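You operate a simulated robot arm through the tools that you are given. There is no shell and no other tool.

You run a simulated robot arm. Do the job below in one go: nothing can be reset, and whatever is moved stays where it is left.

JOB
Put things in order on the top of the checking table. At the end: the red step block stands on top of the black weight; the silver steel clip from the top of the checking table stands where the white foam block stood; the teal pad from the top of the checking table stands where the red step block stood; the white foam block from the top of the checking table stands where the teal pad stood; whatever was shut is shut again. Leave all else as you found it, and nothing knocked over.
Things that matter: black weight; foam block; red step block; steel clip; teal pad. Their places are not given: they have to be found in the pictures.

Only the result counts: the job must be done as asked and must still hold three seconds after the hand-in. Knocking over, shifting, dropping, spilling or breaking anything else fails it.

ROBOT AND FRAMES
A 6-joint arm with a two-finger gripper, fixed in place. Base frame: the origin is on the floor under the middle of its stand, x ahead of it, y to its left, z up; the work surface is at about z = 864. Units: mm, rad, N and s.
With the tool pointing down near the work surface it reaches from about 140 to 680 mm from the base axis. Its first joint turns from -1.152 to 1.152 rad. Payload 2.45 kg.
Tool frame: the origin (TCP) lies between the finger pads and is the grasp point; the fingertips stand 30 mm ahead of it; z points along the fingers, y is the line along which they close. The gripper opens to 106 mm; its body begins 79 mm behind the TCP.
Orientation is that of the tool frame in the base frame, as [roll, pitch, yaw] about the fixed x, y, z axes, in that order (R = Rz(yaw) Ry(pitch) Rx(roll)). With the fingers straight down and closing along the base's y, the tool's x points along the base's -x, its y along +y and its z along -z.

CONTROLS
- The arm moves only by the tool drive_tool. Its argument "targets" is a list of rows, each an object (a shift or turn left out is 0, a gripper value left out holds the last) with "jaw": the finger opening in mm, from 0 to 106; "travel": the shift along the tool's x, y, z in mm, a list of three; "delta_rot": the turn, a rotation vector about the tool's x, y, z in rad, a list of three. In form: [{"jaw": jaw, "travel": [dx, dy, dz], "delta_rot": [ax, ay, az]}, ...]. A call has 1 to 20 rows; each row shifts and turns the commanded pose from where the row before left it, along the tool's axes as they then stand. A row lasts 0.2 s, in which the tool goes at most 50 mm and 0.15 rad; a call with a longer step from one row to the next is refused whole, and so is a gripper value outside its range. Where a pose cannot be reached the arm comes as near as it can. A force on the tool above 40 N (or 10 N above the force at the start of the call, whichever is more), or a blocked arm, ends the call early, and 0.2 s more pass. Each finger travels about 153 mm/s and halts on what it meets, pressing with about 35 N; the grip force reading is that of the motor and also rises with nothing between the fingers. The clock runs only during rows and for 0.2 s after the last one: add rows that do not move to give the fingers time. It gives the time, the measured TCP pose, the force on the tool (base axes), the opening and the grip force at its end, in the units of the frame above (readings bear some noise), with the torque about the TCP (base axes, N m) and any sound that the robot's microphone picked up.
- Cameras (640 x 400 px; columns grow to the right, rows downward): "scene" is fixed at [67.7, 430, 1393.9]; the picture's right is [-0.57, -0.83, 0.00], its down [-0.56, 0.38, -0.74] and it looks along [0.61, -0.42, -0.68] (base axes); focal length 314 px, centre (320, 200). "wrist" rides on the gripper at [76, -1, -106] in the tool frame; the picture's right is [0.02, 1.00, 0.00], its down [-0.78, 0.02, -0.62] and it looks along [-0.62, 0.01, 0.78] (tool axes); focal length 247 px, centre (320, 200).
- get_image(camera): a new picture of that camera. No time passes.
- pixel_to_xyz(camera, pixels): for up to 12 pixels [column, row] of the newest picture of that camera ("zoom" is the newest enlarged one), the place [x, y, z] in the base frame of the surface seen there, good to about 2 mm. No time passes.
- close_up(camera, box): a new picture of the part [left, top, right, bottom] of that camera's present view, enlarged. No time passes.
- hand_in(): hands the job in; it is judged then, once.

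Leave the gripper open and the arm clear of the work at the hand-in unless told otherwise.

The tools are called after "Emit:" as a command line: name --argument value ..., lists and objects as JSON in quotes. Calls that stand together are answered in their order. drive_tool: Moves the arm, as the interface text tells. Its arguments: {"type":"object","properties":{"targets":{"type":"array","items":{"type":"object","properties":{"jaw":{"type":"number"},"travel":{"type":"array","items":{"type":"number"}},"delta_rot":{"type":"array","items":{"type":"number"}}}}}},"required":["targets"]} The other tools are called the same way: get_image (camera) takes a picture; pixel_to_xyz (camera, pixels) gives the place of the surface under pixels of a picture; close_up (camera, box) takes an enlarged picture of a part of a camera's view; hand_in () hands the job in.

At the start:

```text
t: 0.0
eef_pos: [363.5, 0.5, 1149.1]
orientation: [3.139, 0.001, -3.14]
contact_force: [0.8, -0.4, 0.2]
wrist_torque: [-0.01, -0.02, 0.03]
width: 105.9
grasp_force: 0.0
```

scene: 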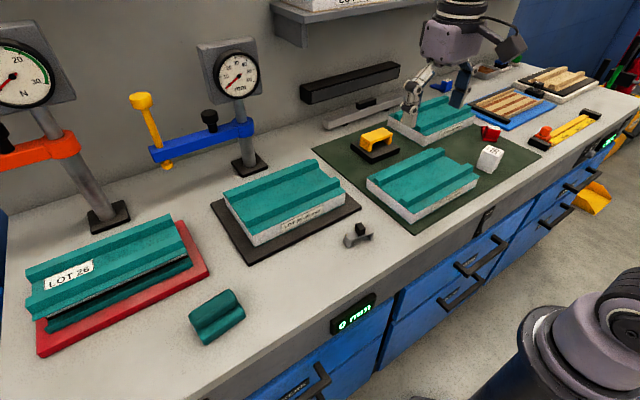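
wrist: 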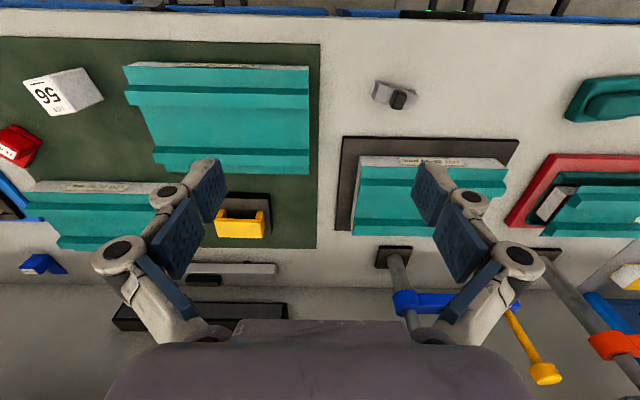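

I start by looking closely at both views to identify the objects: there is a white block at about (490,158), a red block at (490,133), a clip at (357,233) and a teal pad at (217,315) in the scene picture.

Emit:
close_up --camera "scene" --box '[300, 60, 560, 240]'

Emit:
close_up --camera "scene" --box '[0, 180, 400, 400]'

Emit:
close_up --camera "scene" --box '[440, 40, 640, 240]'

Emit:
close_up --camera "wrist" --box '[0, 0, 320, 330]'

Emit:
close_up --camera "wrist" --box '[320, 0, 640, 330]'

```text
2.22 times, centred on (430, 150) of scene
```

zoom: 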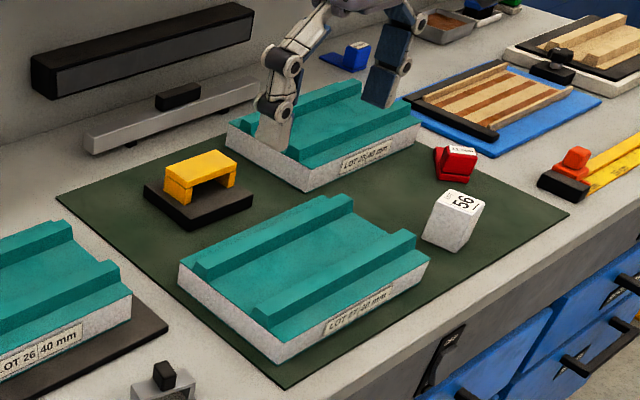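

```text
1.60 times, centred on (200, 290) of scene
```

zoom: 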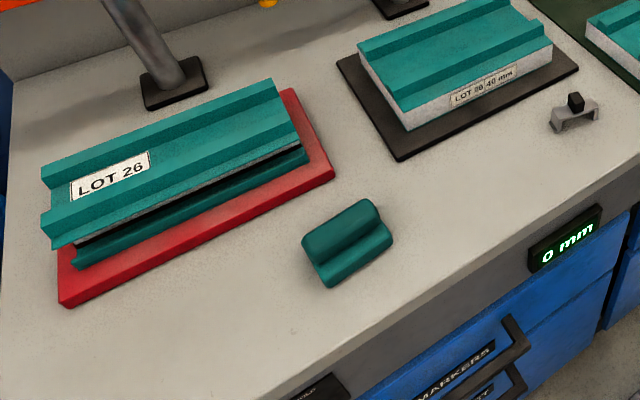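

```text
2.00 times, centred on (540, 140) of scene
```

zoom: 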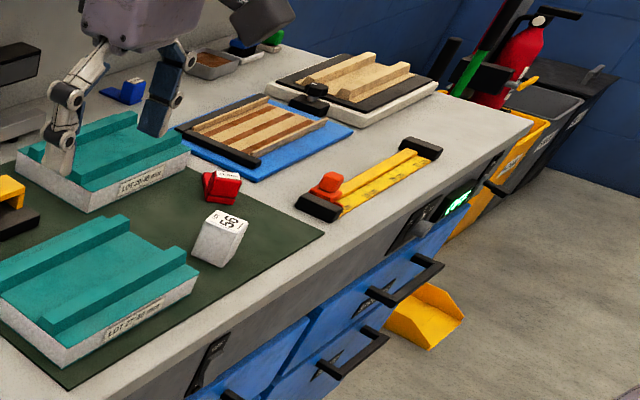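

```text
1.21 times, centred on (160, 165) of wrist
```

zoom: 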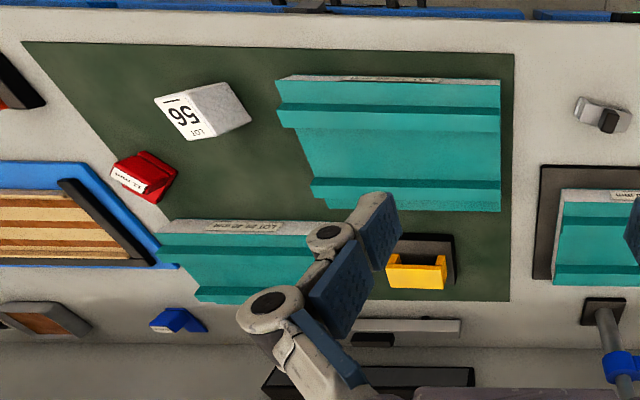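

```text
1.21 times, centred on (480, 165) of wrist
```

zoom: 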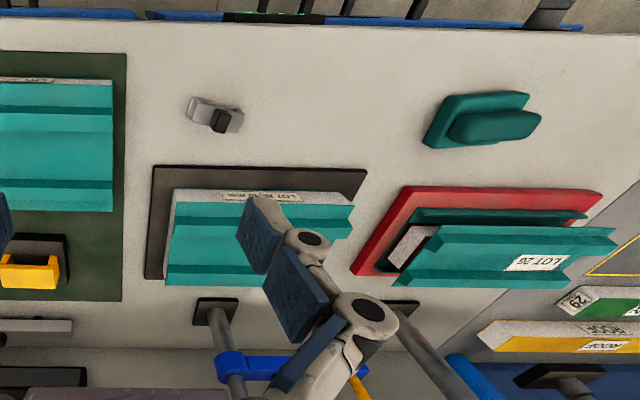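

I now look for the black weight and read the drawer labels, with tighter close-ups.

Emit:
close_up --camera "scene" --box '[320, 200, 400, 260]'

Emit:
close_up --camera "scene" --box '[290, 60, 420, 170]'

Emit:
close_up --camera "scene" --box '[240, 260, 440, 400]'

Emit:
close_up --camera "scene" --box '[420, 170, 620, 320]'

Emit:
close_up --camera "scene" --box '[440, 40, 640, 150]'

Emit:
close_up --camera "scene" --box '[460, 110, 540, 190]'

Emit:
close_up --camera "scene" --box '[0, 20, 280, 250]'

```text
6.67 times, centred on (360, 230) of scene
```

zoom: 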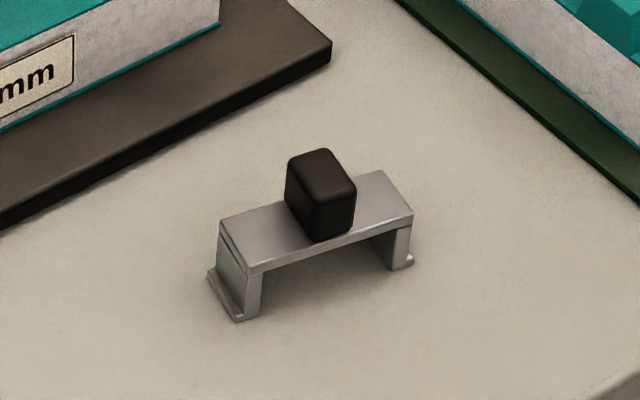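

```text
3.64 times, centred on (355, 115) of scene
```

zoom: 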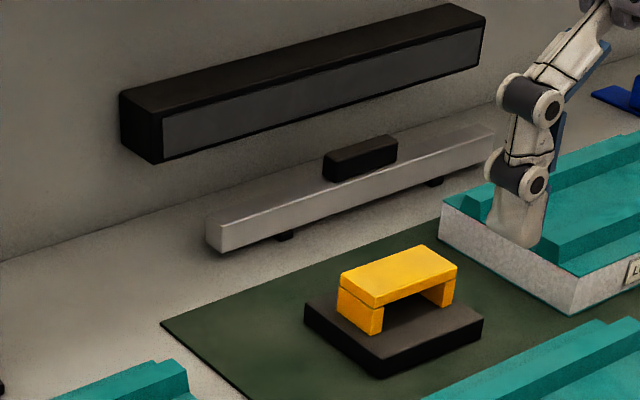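

```text
2.86 times, centred on (340, 330) of scene
```

zoom: 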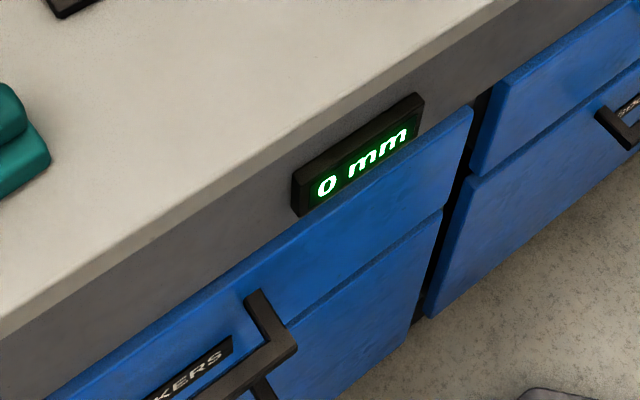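

```text
2.67 times, centred on (520, 245) of scene
```

zoom: 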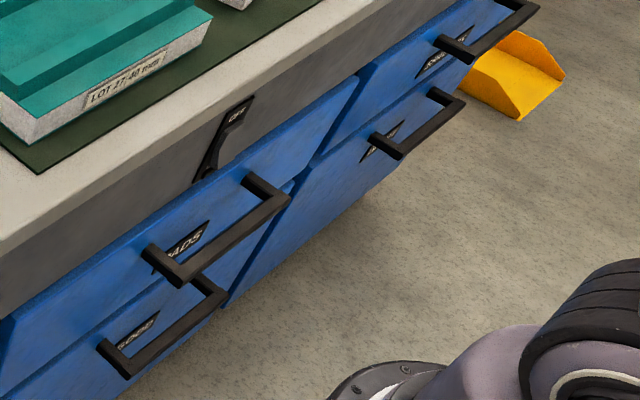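

```text
3.20 times, centred on (540, 95) of scene
```

zoom: 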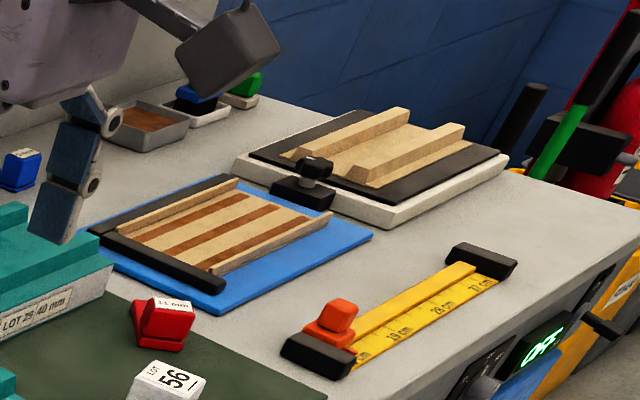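

```text
5.00 times, centred on (500, 150) of scene
```

zoom: 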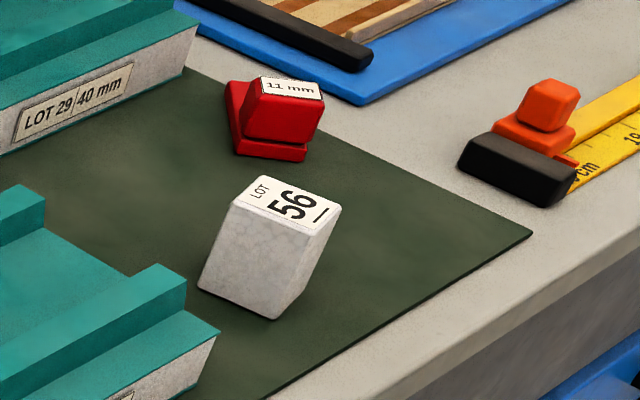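

```text
1.74 times, centred on (140, 135) of scene
```

zoom: 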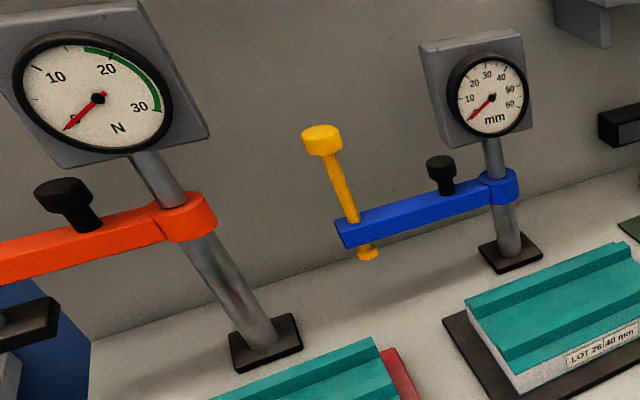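

I get coordinates of the main features in the scene view: clip, black blocks, foam, red block, teal pad, yellow bridge, bar, drawer handles.

Emit:
get_image --camera "scene"

Emit:
pixel_to_xyz --camera "scene" --pixels '[[357, 228], [360, 240], [495, 152], [485, 165], [491, 130], [210, 308], [222, 318], [376, 134], [370, 150], [362, 102], [350, 118], [350, 80]]'

Emit:
pixel_to_xyz --camera "scene" --pixels '[[310, 390], [355, 315], [480, 255], [465, 295], [580, 178], [560, 208], [300, 360], [350, 270], [440, 250], [565, 135], [545, 130], [450, 110]]'

```text
taken
```

scene: 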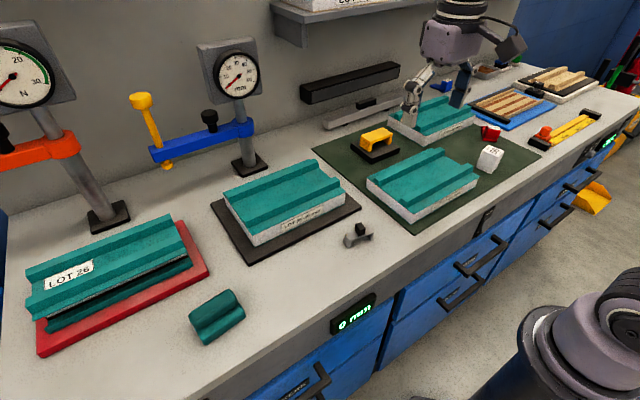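

```text
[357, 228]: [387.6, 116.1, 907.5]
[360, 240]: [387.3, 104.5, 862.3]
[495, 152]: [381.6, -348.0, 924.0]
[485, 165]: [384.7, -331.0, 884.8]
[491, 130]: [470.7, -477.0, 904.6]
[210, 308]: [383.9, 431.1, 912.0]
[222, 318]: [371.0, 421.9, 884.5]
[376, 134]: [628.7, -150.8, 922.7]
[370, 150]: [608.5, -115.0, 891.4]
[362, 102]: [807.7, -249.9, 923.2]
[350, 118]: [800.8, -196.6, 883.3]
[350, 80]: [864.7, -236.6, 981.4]
```

```text
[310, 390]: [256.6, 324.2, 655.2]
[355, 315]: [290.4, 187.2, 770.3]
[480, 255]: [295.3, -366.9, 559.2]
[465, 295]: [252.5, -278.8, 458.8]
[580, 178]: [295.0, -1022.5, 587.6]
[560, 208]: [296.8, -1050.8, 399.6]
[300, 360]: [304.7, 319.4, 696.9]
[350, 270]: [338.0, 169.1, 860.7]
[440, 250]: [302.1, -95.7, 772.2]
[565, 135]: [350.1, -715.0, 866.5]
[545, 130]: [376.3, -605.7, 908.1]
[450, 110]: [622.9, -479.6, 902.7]
```

The red step block (~[470,-477]), foam block (~[383,-345]), clip (~[388,110]) and teal pad (~[378,425]) are on the top. The black weight could be the black slab with the yellow bridge, or something in a drawer. I pull the arm back (tool +x is base -x) to view the drawer fronts with the wrist camera.

Emit:
drive_tool --targets '[{"travel": [40, 0, 0]}, {"travel": [40, 0, 0]}, {"travel": [40, 0, 0]}, {"travel": [30, 0, 0]}, {}]'

Emit:
get_image --camera "wrist"

Emit:
get_image --camera "scene"

```text
t: 1.2
eef_pos: [213.0, 0.5, 1150.9]
orientation: [3.14, 0.001, -3.139]
contact_force: [-0.1, -0.6, 0.2]
wrist_torque: [-0.03, -0.02, -0.03]
width: 106.0
grasp_force: 0.1
```

```text
taken
```

wrist: 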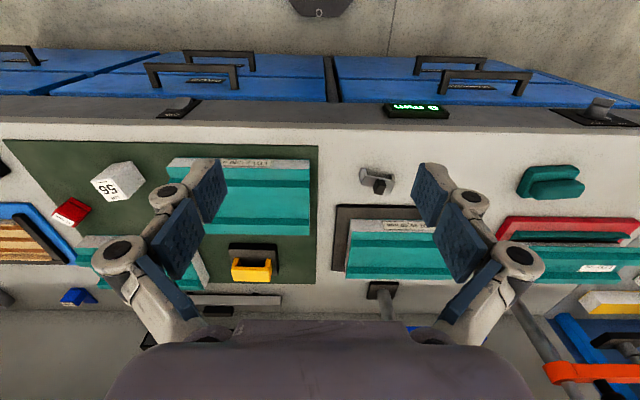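

```text
taken
```

scene: 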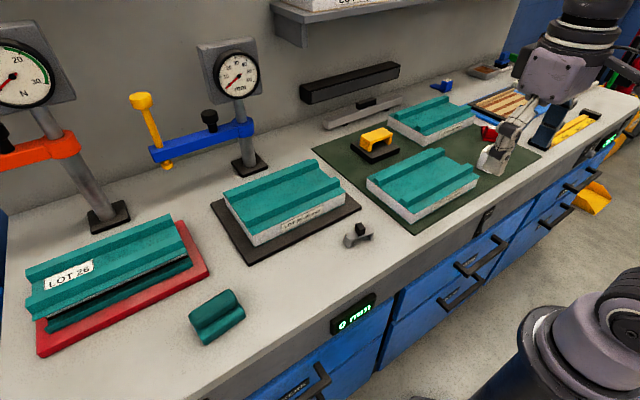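

The drawers are visible at the top. I zoom in on the labels at (205,75) and (470,82), plus other parts of the wrist view.

Emit:
close_up --camera "wrist" --box '[140, 40, 340, 130]'

Emit:
close_up --camera "wrist" --box '[360, 40, 640, 140]'

Emit:
close_up --camera "wrist" --box '[0, 40, 140, 130]'

Emit:
close_up --camera "wrist" --box '[340, 150, 420, 210]'

Emit:
close_up --camera "wrist" --box '[190, 220, 320, 340]'

Emit:
close_up --camera "wrist" --box '[490, 150, 640, 300]'

```text
3.20 times, centred on (240, 85) of wrist
```

zoom: 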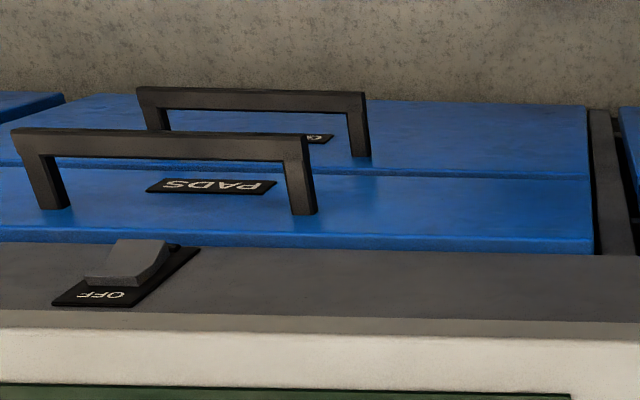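

```text
2.29 times, centred on (500, 90) of wrist
```

zoom: 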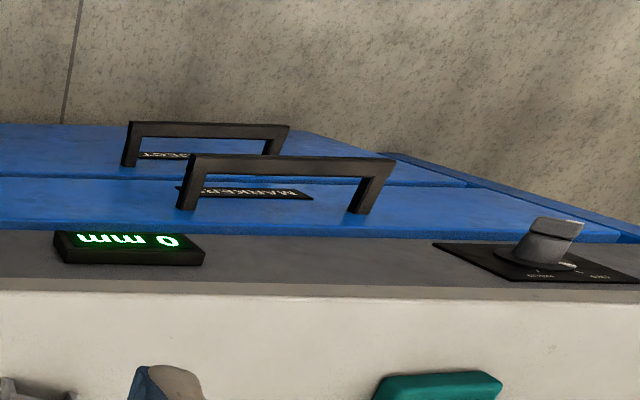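

```text
4.44 times, centred on (70, 85) of wrist
```

zoom: 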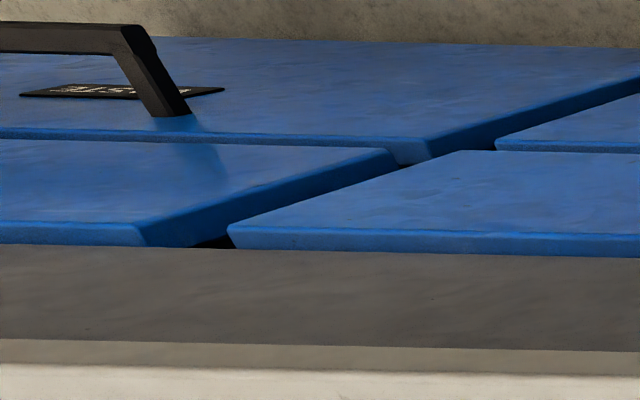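

```text
6.67 times, centred on (380, 180) of wrist
```

zoom: 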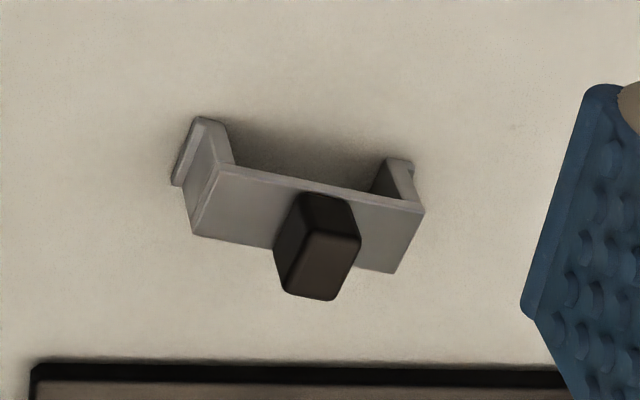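

```text
3.33 times, centred on (255, 280) of wrist
```

zoom: 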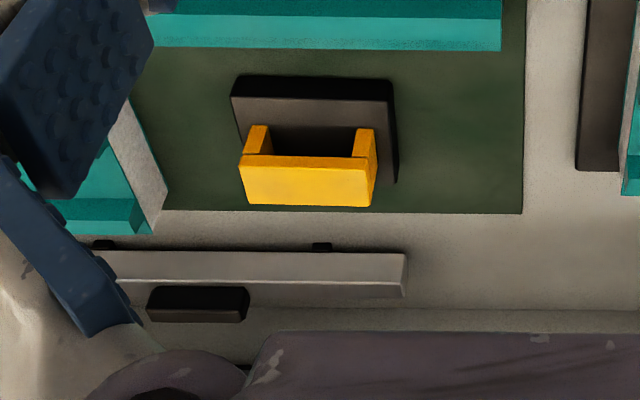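

```text
2.67 times, centred on (565, 225) of wrist
```

zoom: 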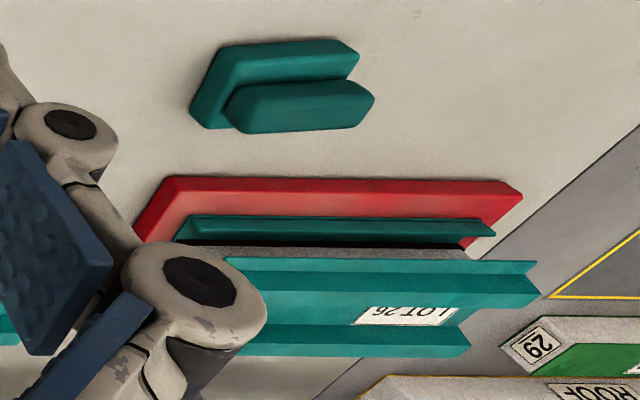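

The clip carries a black knob as part of it; the black slab with a yellow handle looks like a weight. I check the far right of the table and the remaining places for any other black weight.

Emit:
close_up --camera "scene" --box '[420, 50, 520, 110]'

Emit:
close_up --camera "scene" --box '[260, 0, 420, 60]'

Emit:
close_up --camera "scene" --box '[340, 115, 410, 170]'

Emit:
close_up --camera "scene" --box '[0, 120, 60, 240]'

```text
6.40 times, centred on (470, 80) of scene
```

zoom: 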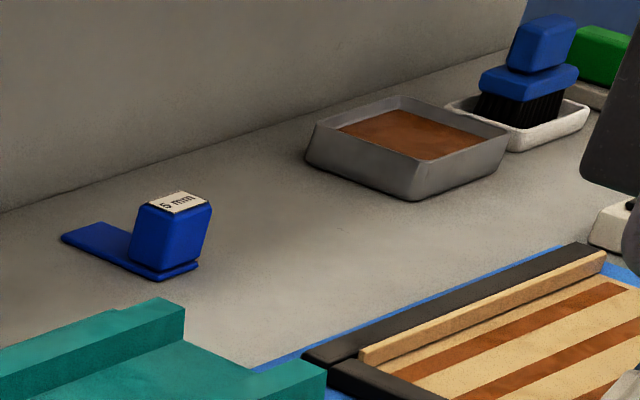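

```text
4.00 times, centred on (340, 30) of scene
```

zoom: 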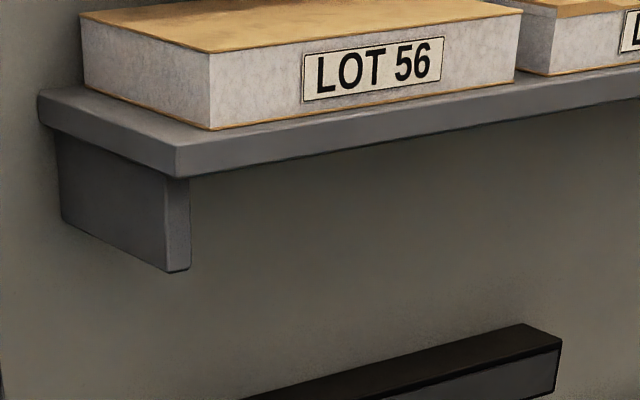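

```text
7.27 times, centred on (375, 142) of scene
```

zoom: 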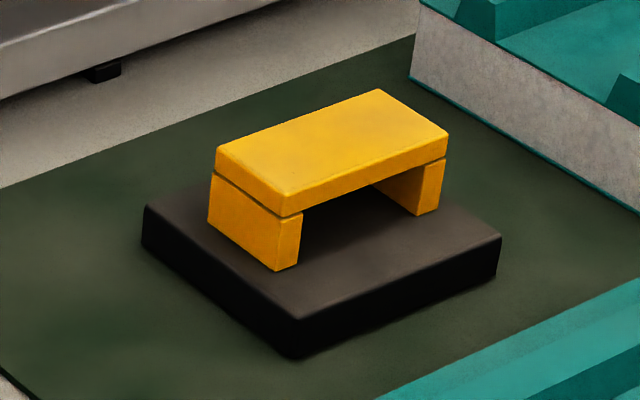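

```text
3.33 times, centred on (30, 180) of scene
```

zoom: 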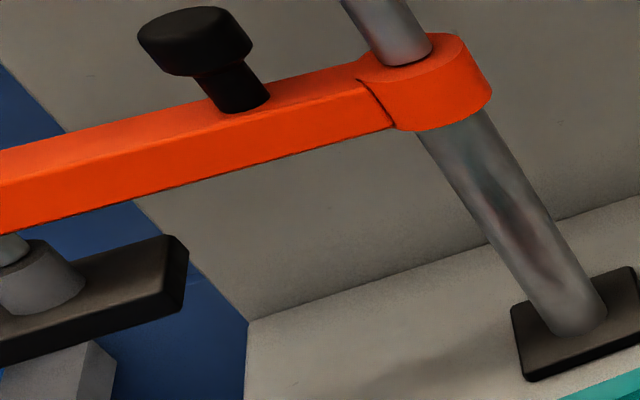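

I want to read the lower drawer labels too, so I move the arm sideways to y≈-250 and y≈+250 for views behind the handles.

Emit:
drive_tool --targets '[{"travel": [10, -40, 0]}, {"travel": [10, -40, 0]}, {"travel": [10, -40, 0]}, {"travel": [10, -40, 0]}, {"travel": [0, -40, 0]}, {"travel": [0, -40, 0]}, {}]'

Emit:
get_image --camera "wrist"

Emit:
close_up --camera "wrist" --box '[300, 0, 520, 130]'

Emit:
close_up --camera "wrist" --box '[0, 0, 260, 150]'

```text
t: 2.8
eef_pos: [172.9, -240.5, 1148.9]
orientation: [3.141, 0.0, -3.139]
contact_force: [-0.3, 0.0, 0.2]
wrist_torque: [0.0, -0.04, -0.02]
width: 105.9
grasp_force: 0.0
```

```text
taken
```

wrist: 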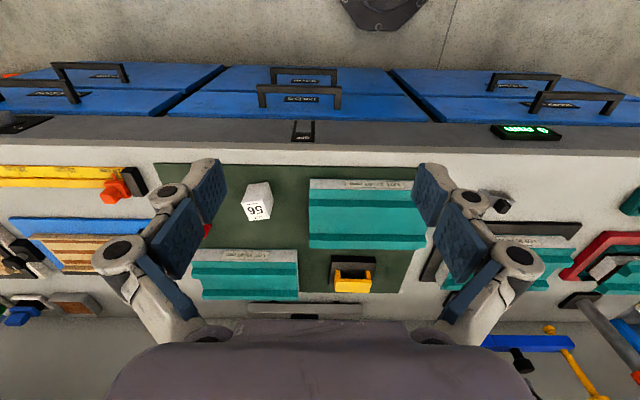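

```text
2.91 times, centred on (410, 65) of wrist
```

zoom: 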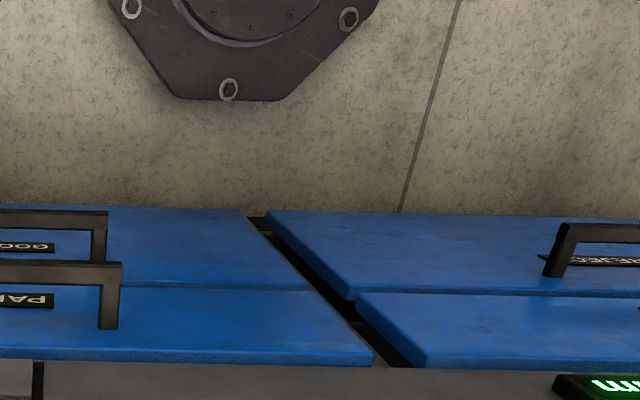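

```text
2.46 times, centred on (130, 75) of wrist
```

zoom: 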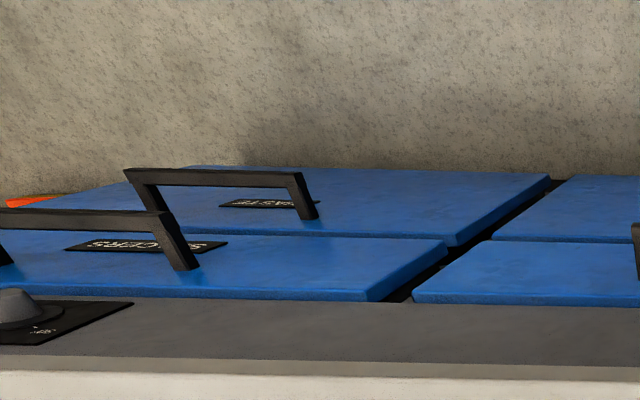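

I zoom further on each label (300,98), (305,80), (42,93), (103,76), (500,87), (552,105).

Emit:
close_up --camera "wrist" --box '[270, 65, 350, 110]'

Emit:
close_up --camera "wrist" --box '[0, 60, 130, 120]'

Emit:
close_up --camera "wrist" --box '[480, 60, 640, 130]'

Emit:
close_up --camera "wrist" --box '[200, 170, 430, 320]'

```text
8.00 times, centred on (310, 88) of wrist
```

zoom: 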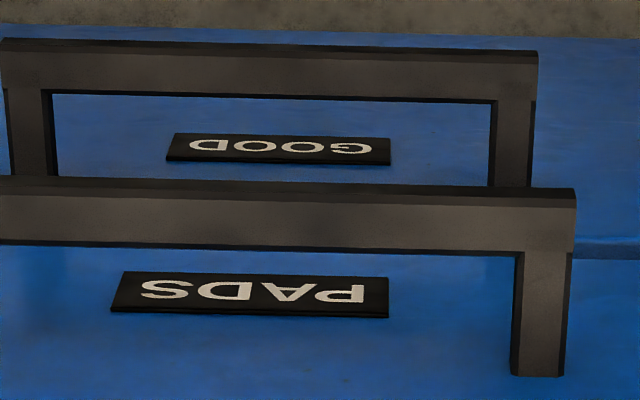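

```text
4.92 times, centred on (65, 90) of wrist
```

zoom: 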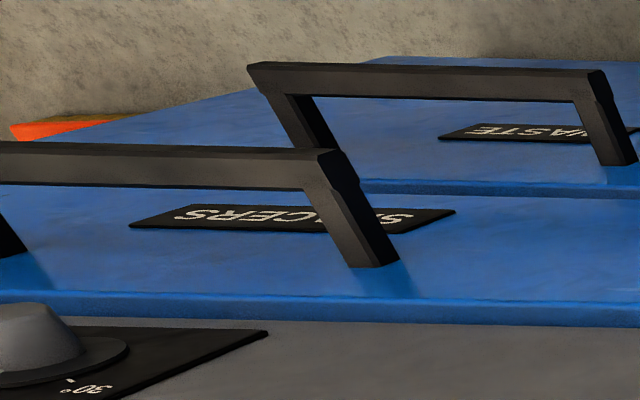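

```text
4.00 times, centred on (560, 95) of wrist
```

zoom: 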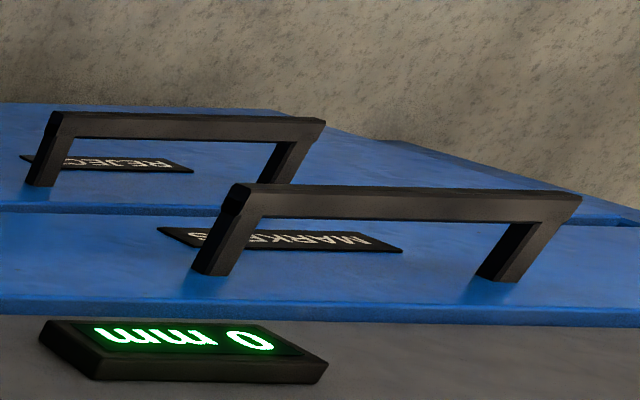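

```text
2.67 times, centred on (315, 245) of wrist
```

zoom: 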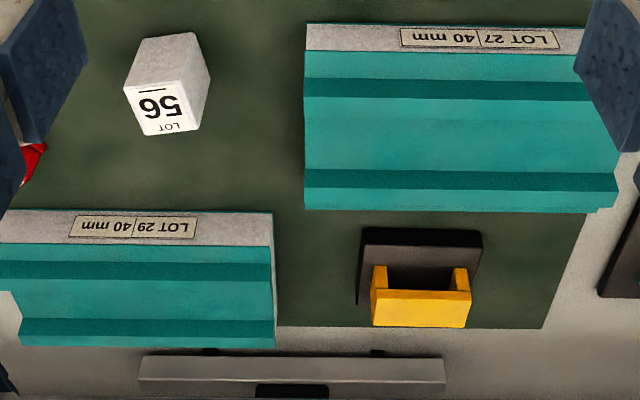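

Drawer labels are PADS, GOOD, MARKERS, REJECT, SPACERS, WASTE – none for weights, so the black weight is the black slab with the yellow handle at about [615,-130]. Next I fly over the red block and the foam block to measure them well.

Emit:
drive_tool --targets '[{"travel": [-40, -20, 0]}, {"travel": [-40, -20, 0]}, {"travel": [-40, -20, 0]}, {"travel": [-40, -20, 0]}, {"travel": [-40, -20, 0]}, {"travel": [0, -20, 20]}, {"travel": [0, -20, 20]}, {}]'

Emit:
get_image --camera "wrist"

Emit:
get_image --camera "scene"

```text
t: 4.6
eef_pos: [374.2, -380.3, 1108.4]
orientation: [3.141, -0.001, -3.14]
contact_force: [0.6, -0.5, -0.5]
wrist_torque: [-0.03, -0.01, 0.0]
width: 105.8
grasp_force: 0.0
```

```text
taken
```

wrist: 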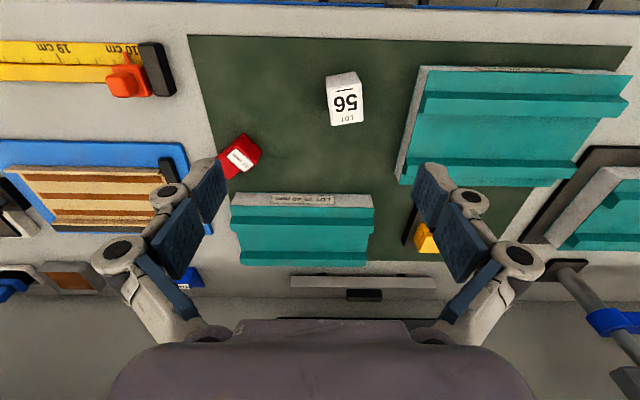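

```text
taken
```

scene: 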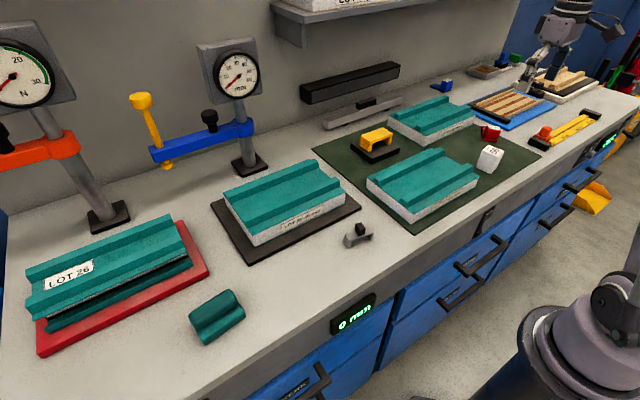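

Red block at (240,157) and foam at (345,98) in the wrist view. I zoom on both from both cameras.

Emit:
close_up --camera "wrist" --box '[200, 120, 290, 190]'

Emit:
close_up --camera "wrist" --box '[300, 50, 400, 140]'

Emit:
close_up --camera "scene" --box '[470, 115, 515, 180]'

```text
5.71 times, centred on (245, 155) of wrist
```

zoom: 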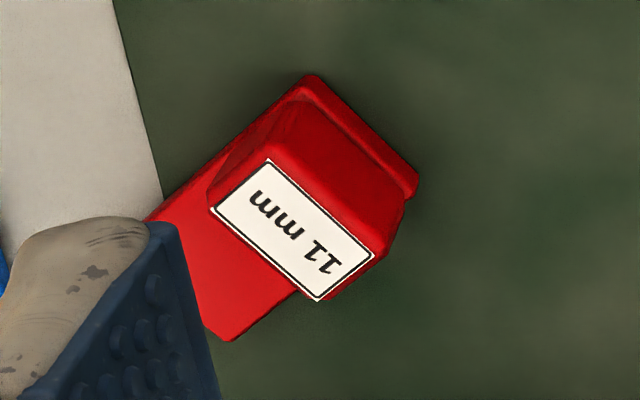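

```text
4.44 times, centred on (350, 95) of wrist
```

zoom: 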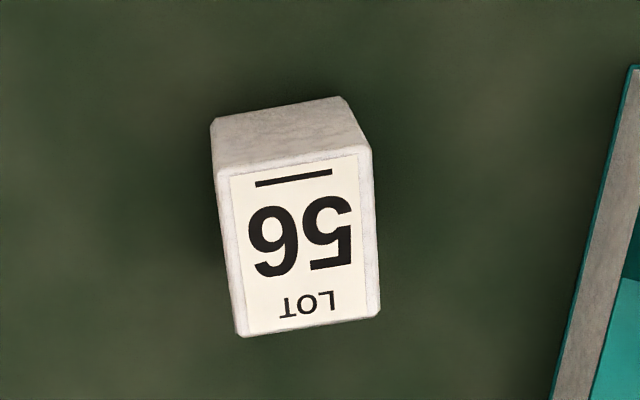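

```text
6.15 times, centred on (492, 148) of scene
```

zoom: 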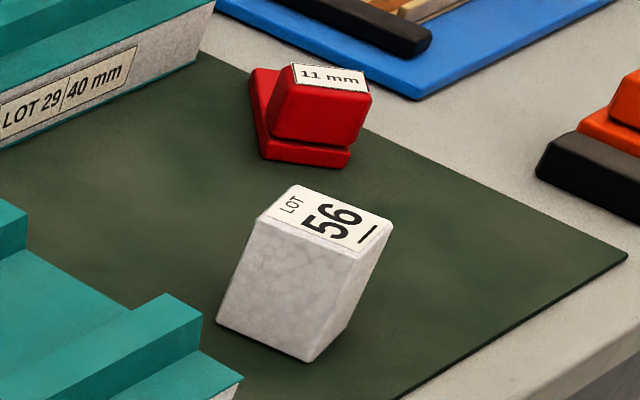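

The red block is a thin plate with a taller block on one end. I move more directly above it so no finger hides it.

Emit:
drive_tool --targets '[{"travel": [-20, -30, 0]}, {"travel": [-20, -30, 10]}, {"travel": [-20, -30, 20]}, {"travel": [0, 0, 20]}, {}]'

Emit:
get_image --camera "wrist"

Emit:
close_up --camera "wrist" --box '[270, 50, 370, 130]'

```text
t: 5.8
eef_pos: [434.1, -470.4, 1059.8]
orientation: [3.139, 0.002, -3.139]
contact_force: [-0.3, -0.7, 0.3]
wrist_torque: [0.01, -0.01, -0.05]
width: 106.0
grasp_force: 0.0
```

```text
taken
```

wrist: 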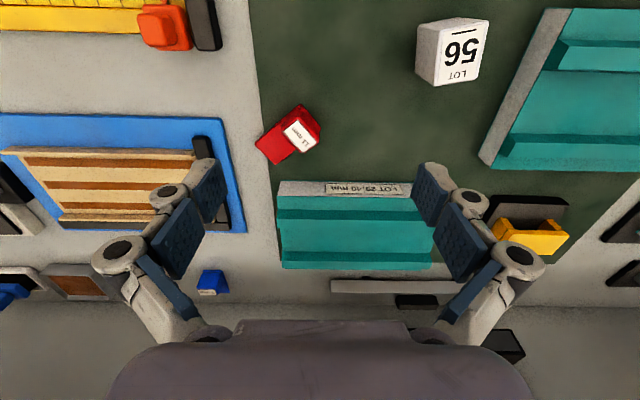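

```text
5.00 times, centred on (320, 90) of wrist
```

zoom: 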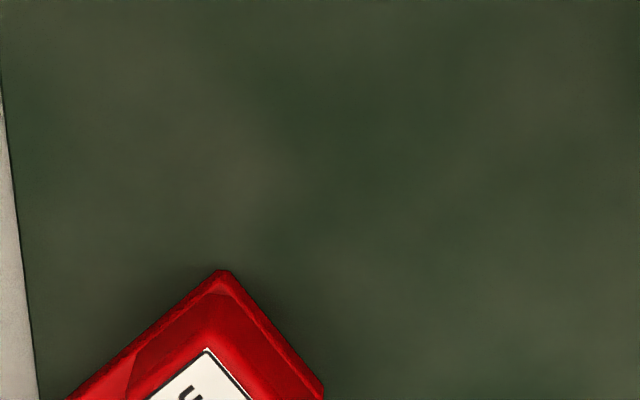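

The red block is at (290,135). I zoom on it and then read its corners.

Emit:
close_up --camera "wrist" --box '[240, 95, 340, 175]'

```text
5.00 times, centred on (290, 135) of wrist
```

zoom: 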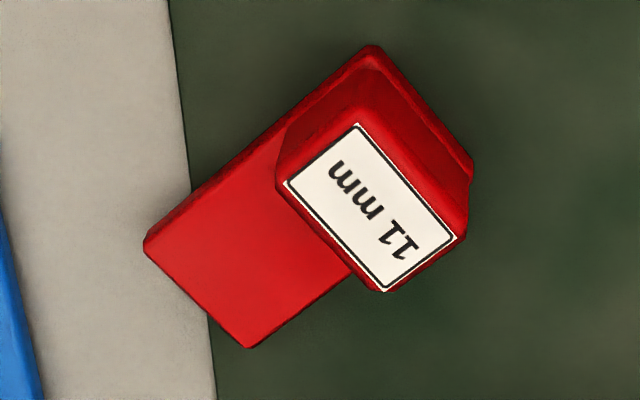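

I read plate corners (150,242), (250,343), (372,50), (470,178) and the label corners on top, plus mat and table points.

Emit:
pixel_to_xyz --camera "zoom" --pixels '[[153, 242], [250, 342], [372, 52], [468, 178], [357, 127], [453, 237], [383, 288], [288, 183], [370, 208], [240, 240], [540, 300], [100, 100]]'

Emit:
pixel_to_xyz --camera "wrist" --pixels '[[418, 30], [430, 18], [488, 20], [480, 80], [435, 84], [465, 40], [416, 70], [450, 95], [500, 230], [565, 200], [490, 195], [530, 240]]'

```text
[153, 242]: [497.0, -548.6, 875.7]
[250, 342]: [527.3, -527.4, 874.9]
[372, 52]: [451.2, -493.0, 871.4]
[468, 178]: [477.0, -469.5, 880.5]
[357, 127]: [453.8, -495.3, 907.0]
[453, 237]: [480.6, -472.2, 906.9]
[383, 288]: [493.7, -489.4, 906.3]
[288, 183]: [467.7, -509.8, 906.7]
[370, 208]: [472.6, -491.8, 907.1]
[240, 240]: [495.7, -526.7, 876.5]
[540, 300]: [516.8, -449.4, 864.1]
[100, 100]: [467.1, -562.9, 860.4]
```

```text
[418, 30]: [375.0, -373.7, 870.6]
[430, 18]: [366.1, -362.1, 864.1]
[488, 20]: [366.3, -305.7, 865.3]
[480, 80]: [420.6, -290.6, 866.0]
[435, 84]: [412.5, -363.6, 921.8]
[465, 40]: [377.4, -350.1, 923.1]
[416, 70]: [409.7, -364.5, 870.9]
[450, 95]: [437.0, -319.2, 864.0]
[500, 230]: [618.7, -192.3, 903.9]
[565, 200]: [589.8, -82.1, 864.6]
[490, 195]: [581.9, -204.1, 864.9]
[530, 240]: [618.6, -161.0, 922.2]
```

The red block is a 72 × 36 × 11 mm plate with a tall part on its base-side end (label centre ≈ [474,-492], top z ≈ 907). Now I measure the weight's handle and slab in the scene view.

Emit:
close_up --camera "scene" --box '[340, 115, 410, 170]'

Emit:
pixel_to_xyz --camera "zoom" --pixels '[[380, 92], [444, 132], [287, 193], [219, 149], [333, 140], [150, 207], [298, 318], [498, 238], [292, 355], [250, 225], [300, 260], [400, 270]]'

Emit:
close_up --camera "wrist" --box '[470, 180, 590, 270]'

```text
7.27 times, centred on (375, 142) of scene
```

zoom: 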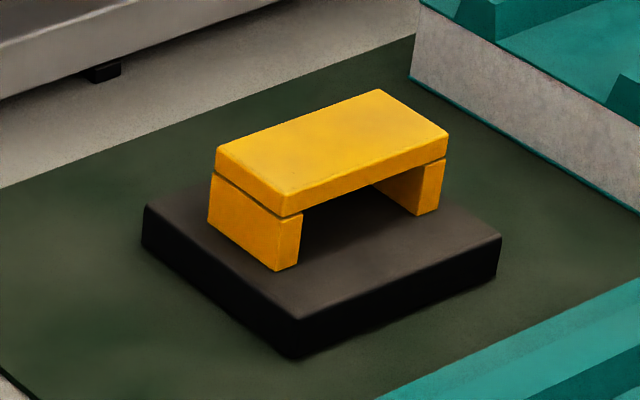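

```text
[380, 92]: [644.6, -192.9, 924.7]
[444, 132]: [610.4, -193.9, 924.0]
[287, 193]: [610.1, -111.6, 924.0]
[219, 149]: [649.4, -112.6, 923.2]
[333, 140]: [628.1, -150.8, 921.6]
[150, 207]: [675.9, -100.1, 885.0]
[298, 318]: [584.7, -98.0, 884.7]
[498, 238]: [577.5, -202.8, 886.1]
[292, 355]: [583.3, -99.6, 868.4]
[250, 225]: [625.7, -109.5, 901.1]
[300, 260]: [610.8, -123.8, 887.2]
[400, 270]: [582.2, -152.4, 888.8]
```

```text
4.44 times, centred on (530, 225) of wrist
```

zoom: 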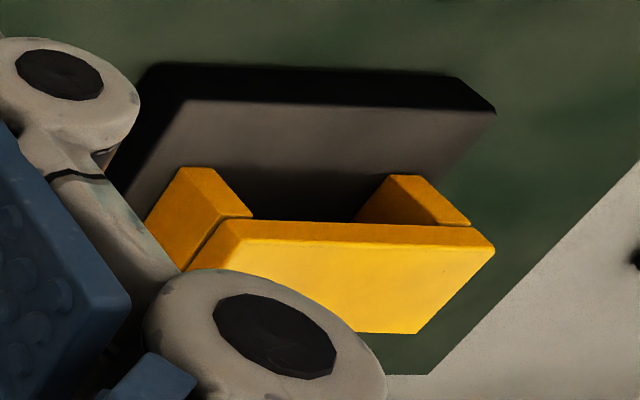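

The handle top spans x 610–647, y -193…-112 at z≈923.5 (37×81 mm), which suits the red plate (72×36) laid along y. I check clearances around the red block: LOT 29 block corner (278,182), blue plate corner (225,118), and so on.

Emit:
pixel_to_xyz --camera "wrist" --pixels '[[280, 184], [282, 195], [345, 183], [408, 188], [282, 265], [228, 118], [243, 225], [195, 140], [215, 285], [200, 5], [190, 40], [150, 30]]'

Emit:
close_up --camera "wrist" --box '[400, 0, 510, 110]'

```text
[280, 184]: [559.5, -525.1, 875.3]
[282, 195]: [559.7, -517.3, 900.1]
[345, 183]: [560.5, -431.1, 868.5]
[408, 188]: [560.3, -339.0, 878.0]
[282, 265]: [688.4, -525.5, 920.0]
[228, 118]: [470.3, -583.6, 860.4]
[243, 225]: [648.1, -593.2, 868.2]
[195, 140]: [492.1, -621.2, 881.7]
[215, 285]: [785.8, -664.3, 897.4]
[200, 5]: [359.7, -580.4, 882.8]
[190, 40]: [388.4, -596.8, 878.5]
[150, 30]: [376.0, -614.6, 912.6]
```

```text
3.64 times, centred on (455, 55) of wrist
```

zoom: 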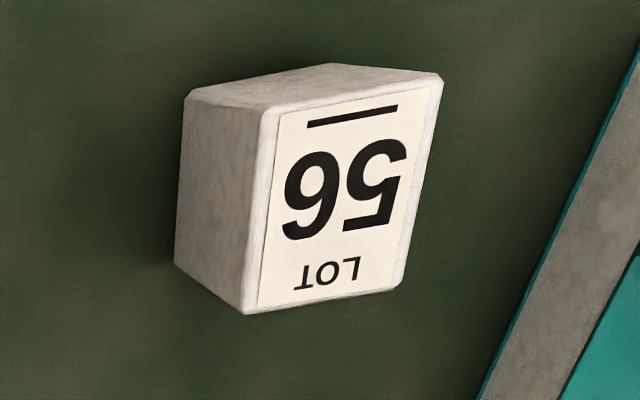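

Now I read the foam block corners in this zoom: top (268,112), (440,78), (400,287), (247,310), bottom side (186,98), (177,262).

Emit:
pixel_to_xyz --camera "zoom" --pixels '[[268, 114], [438, 82], [398, 284], [249, 309], [340, 200], [188, 100], [178, 262], [335, 68], [215, 200], [150, 200], [430, 300], [300, 85]]'

```text
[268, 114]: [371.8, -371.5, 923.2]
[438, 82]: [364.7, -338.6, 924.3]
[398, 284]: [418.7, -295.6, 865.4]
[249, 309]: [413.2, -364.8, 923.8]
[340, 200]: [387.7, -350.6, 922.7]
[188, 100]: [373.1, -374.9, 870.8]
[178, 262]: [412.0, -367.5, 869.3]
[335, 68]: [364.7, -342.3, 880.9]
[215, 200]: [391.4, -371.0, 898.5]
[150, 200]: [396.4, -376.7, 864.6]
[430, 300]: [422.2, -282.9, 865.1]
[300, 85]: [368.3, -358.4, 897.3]
```

Foam is a 34×42×60 mm block centred at ≈ [389,-352], long side at about 9.5°. Now the red block: I move over its tall part ([472,-489]), turn the tool 0.873 rad so the fingers close across the block's width, and set the opening to 66 mm.

Emit:
drive_tool --targets '[{"travel": [-19, -9.5, 0], "jaw": 66}, {"travel": [-19, -9.5, 0]}, {"delta_rot": [0, 0, 0.1455]}, {"delta_rot": [0, 0, 0.1455]}, {"delta_rot": [0, 0, 0.1455]}, {"delta_rot": [0, 0, 0.1455]}, {"delta_rot": [0, 0, 0.1455]}, {"delta_rot": [0, 0, 0.1455]}, {}]'

Emit:
get_image --camera "wrist"

Emit:
get_image --camera "scene"

```text
t: 7.8
eef_pos: [448.9, -470.3, 1051.7]
orientation: [3.14, -0.001, 2.266]
contact_force: [-0.4, -0.1, -0.2]
wrist_torque: [-0.01, 0.02, 0.03]
width: 66.0
grasp_force: 0.0
out of reach, approached as far as the arm can: row 1, 2
```

```text
taken
```

wrist: 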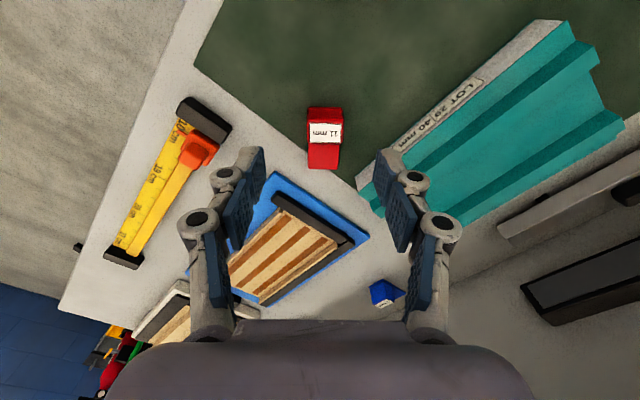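

```text
taken
```

scene: 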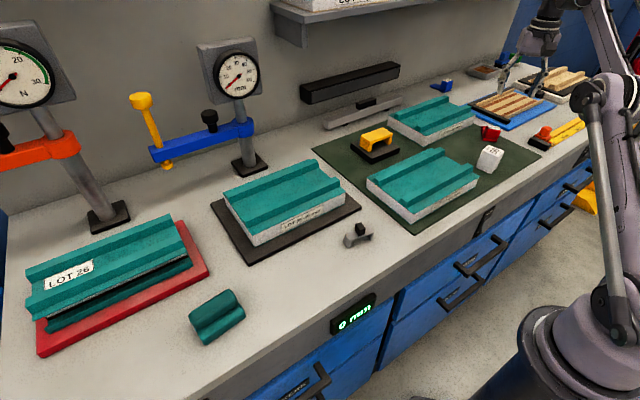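

At this height the arm's reach ends at radius ~650; lower it should reach further. I descend 60 mm and see.

Emit:
drive_tool --targets '[{"travel": [0, 0, 20]}, {"travel": [0, 0, 20]}, {"travel": [0, 0, 20]}, {}]'

Emit:
get_image --camera "wrist"

```text
t: 8.8
eef_pos: [448.5, -470.4, 991.1]
orientation: [3.14, 0.0, 2.269]
contact_force: [0.3, 0.6, 0.4]
wrist_torque: [-0.01, 0.01, -0.01]
width: 65.9
grasp_force: 0.0
```

```text
taken
```

wrist: 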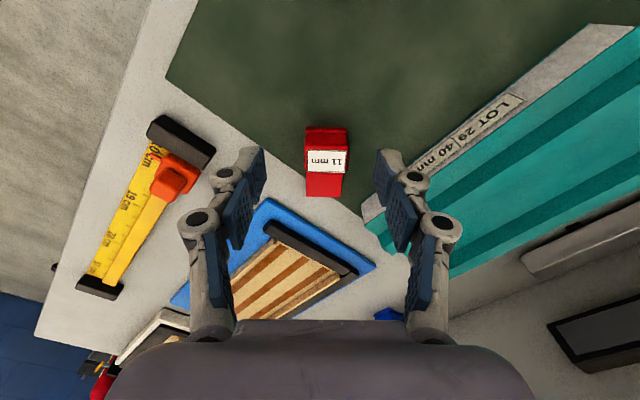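

The offset to the grip point is now about -30 mm along tool x and +6 mm along tool y. I descend 45 mm, then move outward at z≈945 with fingertips still above the block's top.

Emit:
drive_tool --targets '[{"travel": [0, 0, 22]}, {"travel": [0, 0, 22]}, {"travel": [-10, 2, 0]}, {"travel": [-10, 2, 0]}, {"travel": [-10, 2, 0]}, {}]'

Emit:
get_image --camera "wrist"

```text
t: 10.2
eef_pos: [473.0, -489.2, 945.8]
orientation: [3.139, 0.0, 2.269]
contact_force: [-0.4, -0.8, 1.3]
wrist_torque: [0.0, 0.0, 0.02]
width: 66.0
grasp_force: 0.0
```

```text
taken
```

wrist: 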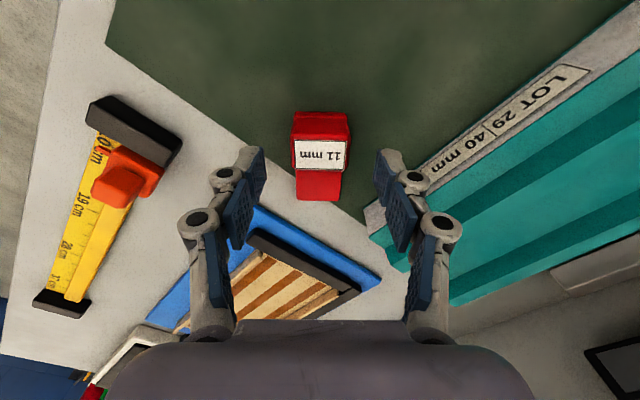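

I am above it. I zoom to confirm the alignment of the block with the fingers.

Emit:
close_up --camera "wrist" --box '[260, 90, 390, 215]'

Emit:
pixel_to_xyz --camera "wrist" --pixels '[[296, 142], [348, 143], [344, 168], [296, 169], [294, 113], [348, 114], [300, 198], [340, 200], [320, 155], [320, 185], [262, 155], [377, 155]]'

```text
3.20 times, centred on (325, 152) of wrist
```

zoom: 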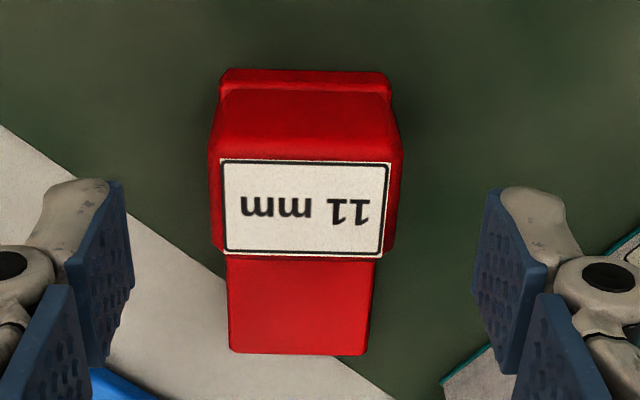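

```text
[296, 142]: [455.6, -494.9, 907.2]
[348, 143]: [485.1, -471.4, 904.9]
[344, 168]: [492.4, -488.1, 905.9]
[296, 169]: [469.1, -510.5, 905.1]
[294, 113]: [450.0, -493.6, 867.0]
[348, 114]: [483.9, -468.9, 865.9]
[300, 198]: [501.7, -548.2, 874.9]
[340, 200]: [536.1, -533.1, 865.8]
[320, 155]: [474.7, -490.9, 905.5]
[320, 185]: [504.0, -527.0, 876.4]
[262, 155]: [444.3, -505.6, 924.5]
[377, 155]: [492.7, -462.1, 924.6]
```

Alignment is good (block centred between the fingers). I descend 46 mm to TCP z≈900, then close.

Emit:
drive_tool --targets '[{"travel": [0, 0.5, 15]}, {"travel": [0, 0, 15]}, {"travel": [0, 0, 10]}, {"travel": [0, 0, 6]}, {}]'

Emit:
get_image --camera "wrist"

```text
t: 11.4
eef_pos: [474.9, -488.6, 900.6]
orientation: [3.14, -0.001, 2.268]
contact_force: [0.0, -0.4, -0.9]
wrist_torque: [-0.03, -0.02, 0.0]
width: 66.1
grasp_force: 0.1
```

```text
taken
```

wrist: 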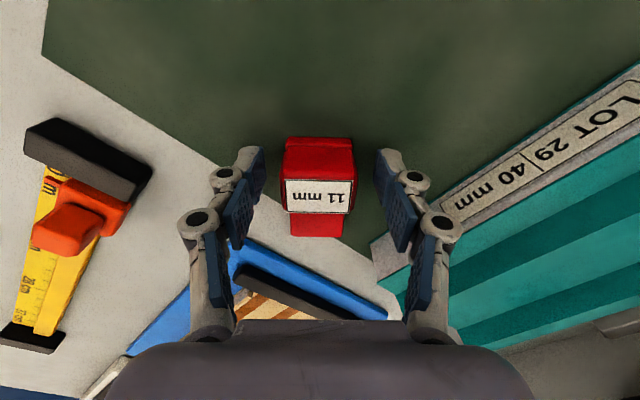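

Fingers straddle the block. I close the jaw to 25 and hold.

Emit:
drive_tool --targets '[{"jaw": 25}, {}, {}, {}]'

Emit:
get_image --camera "wrist"

```text
t: 12.4
eef_pos: [473.2, -488.4, 901.8]
orientation: [3.14, 0.0, 2.27]
contact_force: [-1.8, -1.2, 4.0]
wrist_torque: [-0.1, 0.06, -0.08]
width: 39.3
grasp_force: 34.6
```

```text
taken
```

wrist: 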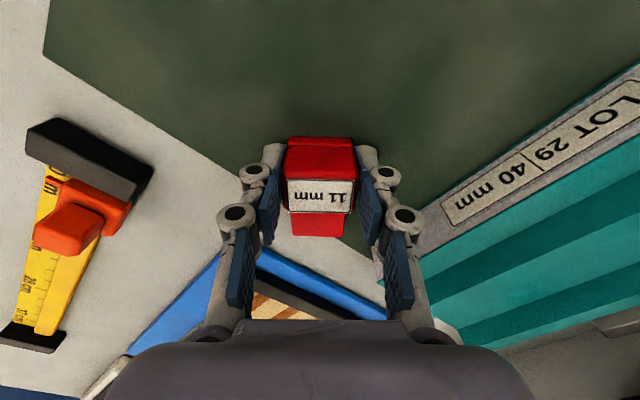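

Gripped at 39.3 mm with 34.6 N. I check the height of the LOT blocks on the way before lifting across.

Emit:
get_image --camera "scene"

Emit:
pixel_to_xyz --camera "scene" --pixels '[[437, 150], [470, 178], [380, 178], [430, 100], [465, 118], [400, 118], [415, 165], [366, 185], [410, 215], [440, 149], [340, 110], [380, 98]]'

```text
taken
```

scene: 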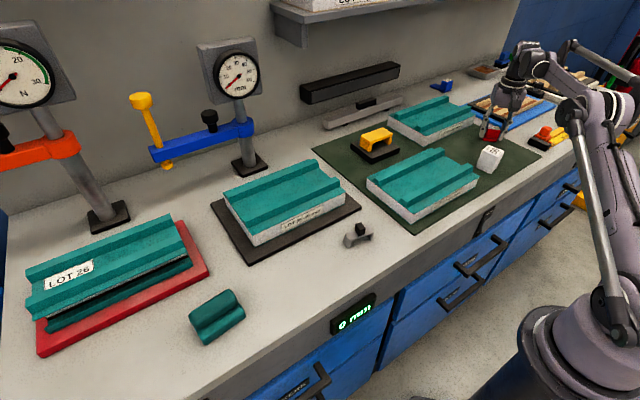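

```text
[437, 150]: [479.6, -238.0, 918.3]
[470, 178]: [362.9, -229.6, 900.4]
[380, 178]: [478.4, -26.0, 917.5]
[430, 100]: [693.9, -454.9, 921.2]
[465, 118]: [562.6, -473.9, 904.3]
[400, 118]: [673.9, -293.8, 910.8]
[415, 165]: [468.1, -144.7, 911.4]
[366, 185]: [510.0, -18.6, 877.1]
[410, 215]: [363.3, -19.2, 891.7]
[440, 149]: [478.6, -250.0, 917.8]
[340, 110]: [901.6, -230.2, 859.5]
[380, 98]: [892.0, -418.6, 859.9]
```

LOT blocks top out at about z 921. I lift the red block and pull it inward.

Emit:
drive_tool --targets '[{"travel": [0, 0, -10]}, {"travel": [0, 0, -15]}, {"travel": [0, 0, -20]}, {"travel": [10, 0, -20]}, {"travel": [10, 0, -20]}, {"travel": [15, 0, -20]}, {}]'

Emit:
get_image --camera "wrist"

```text
t: 14.0
eef_pos: [450.3, -462.3, 1005.1]
orientation: [3.139, 0.0, 2.27]
contact_force: [-0.3, 0.5, -1.1]
wrist_torque: [0.0, 0.02, 0.01]
width: 39.2
grasp_force: 35.2
```

```text
taken
```

wrist: 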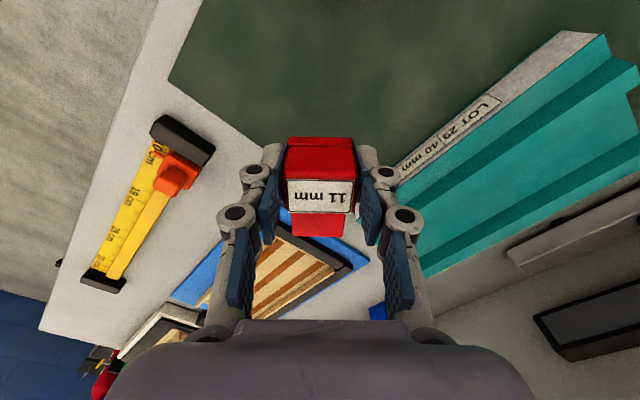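

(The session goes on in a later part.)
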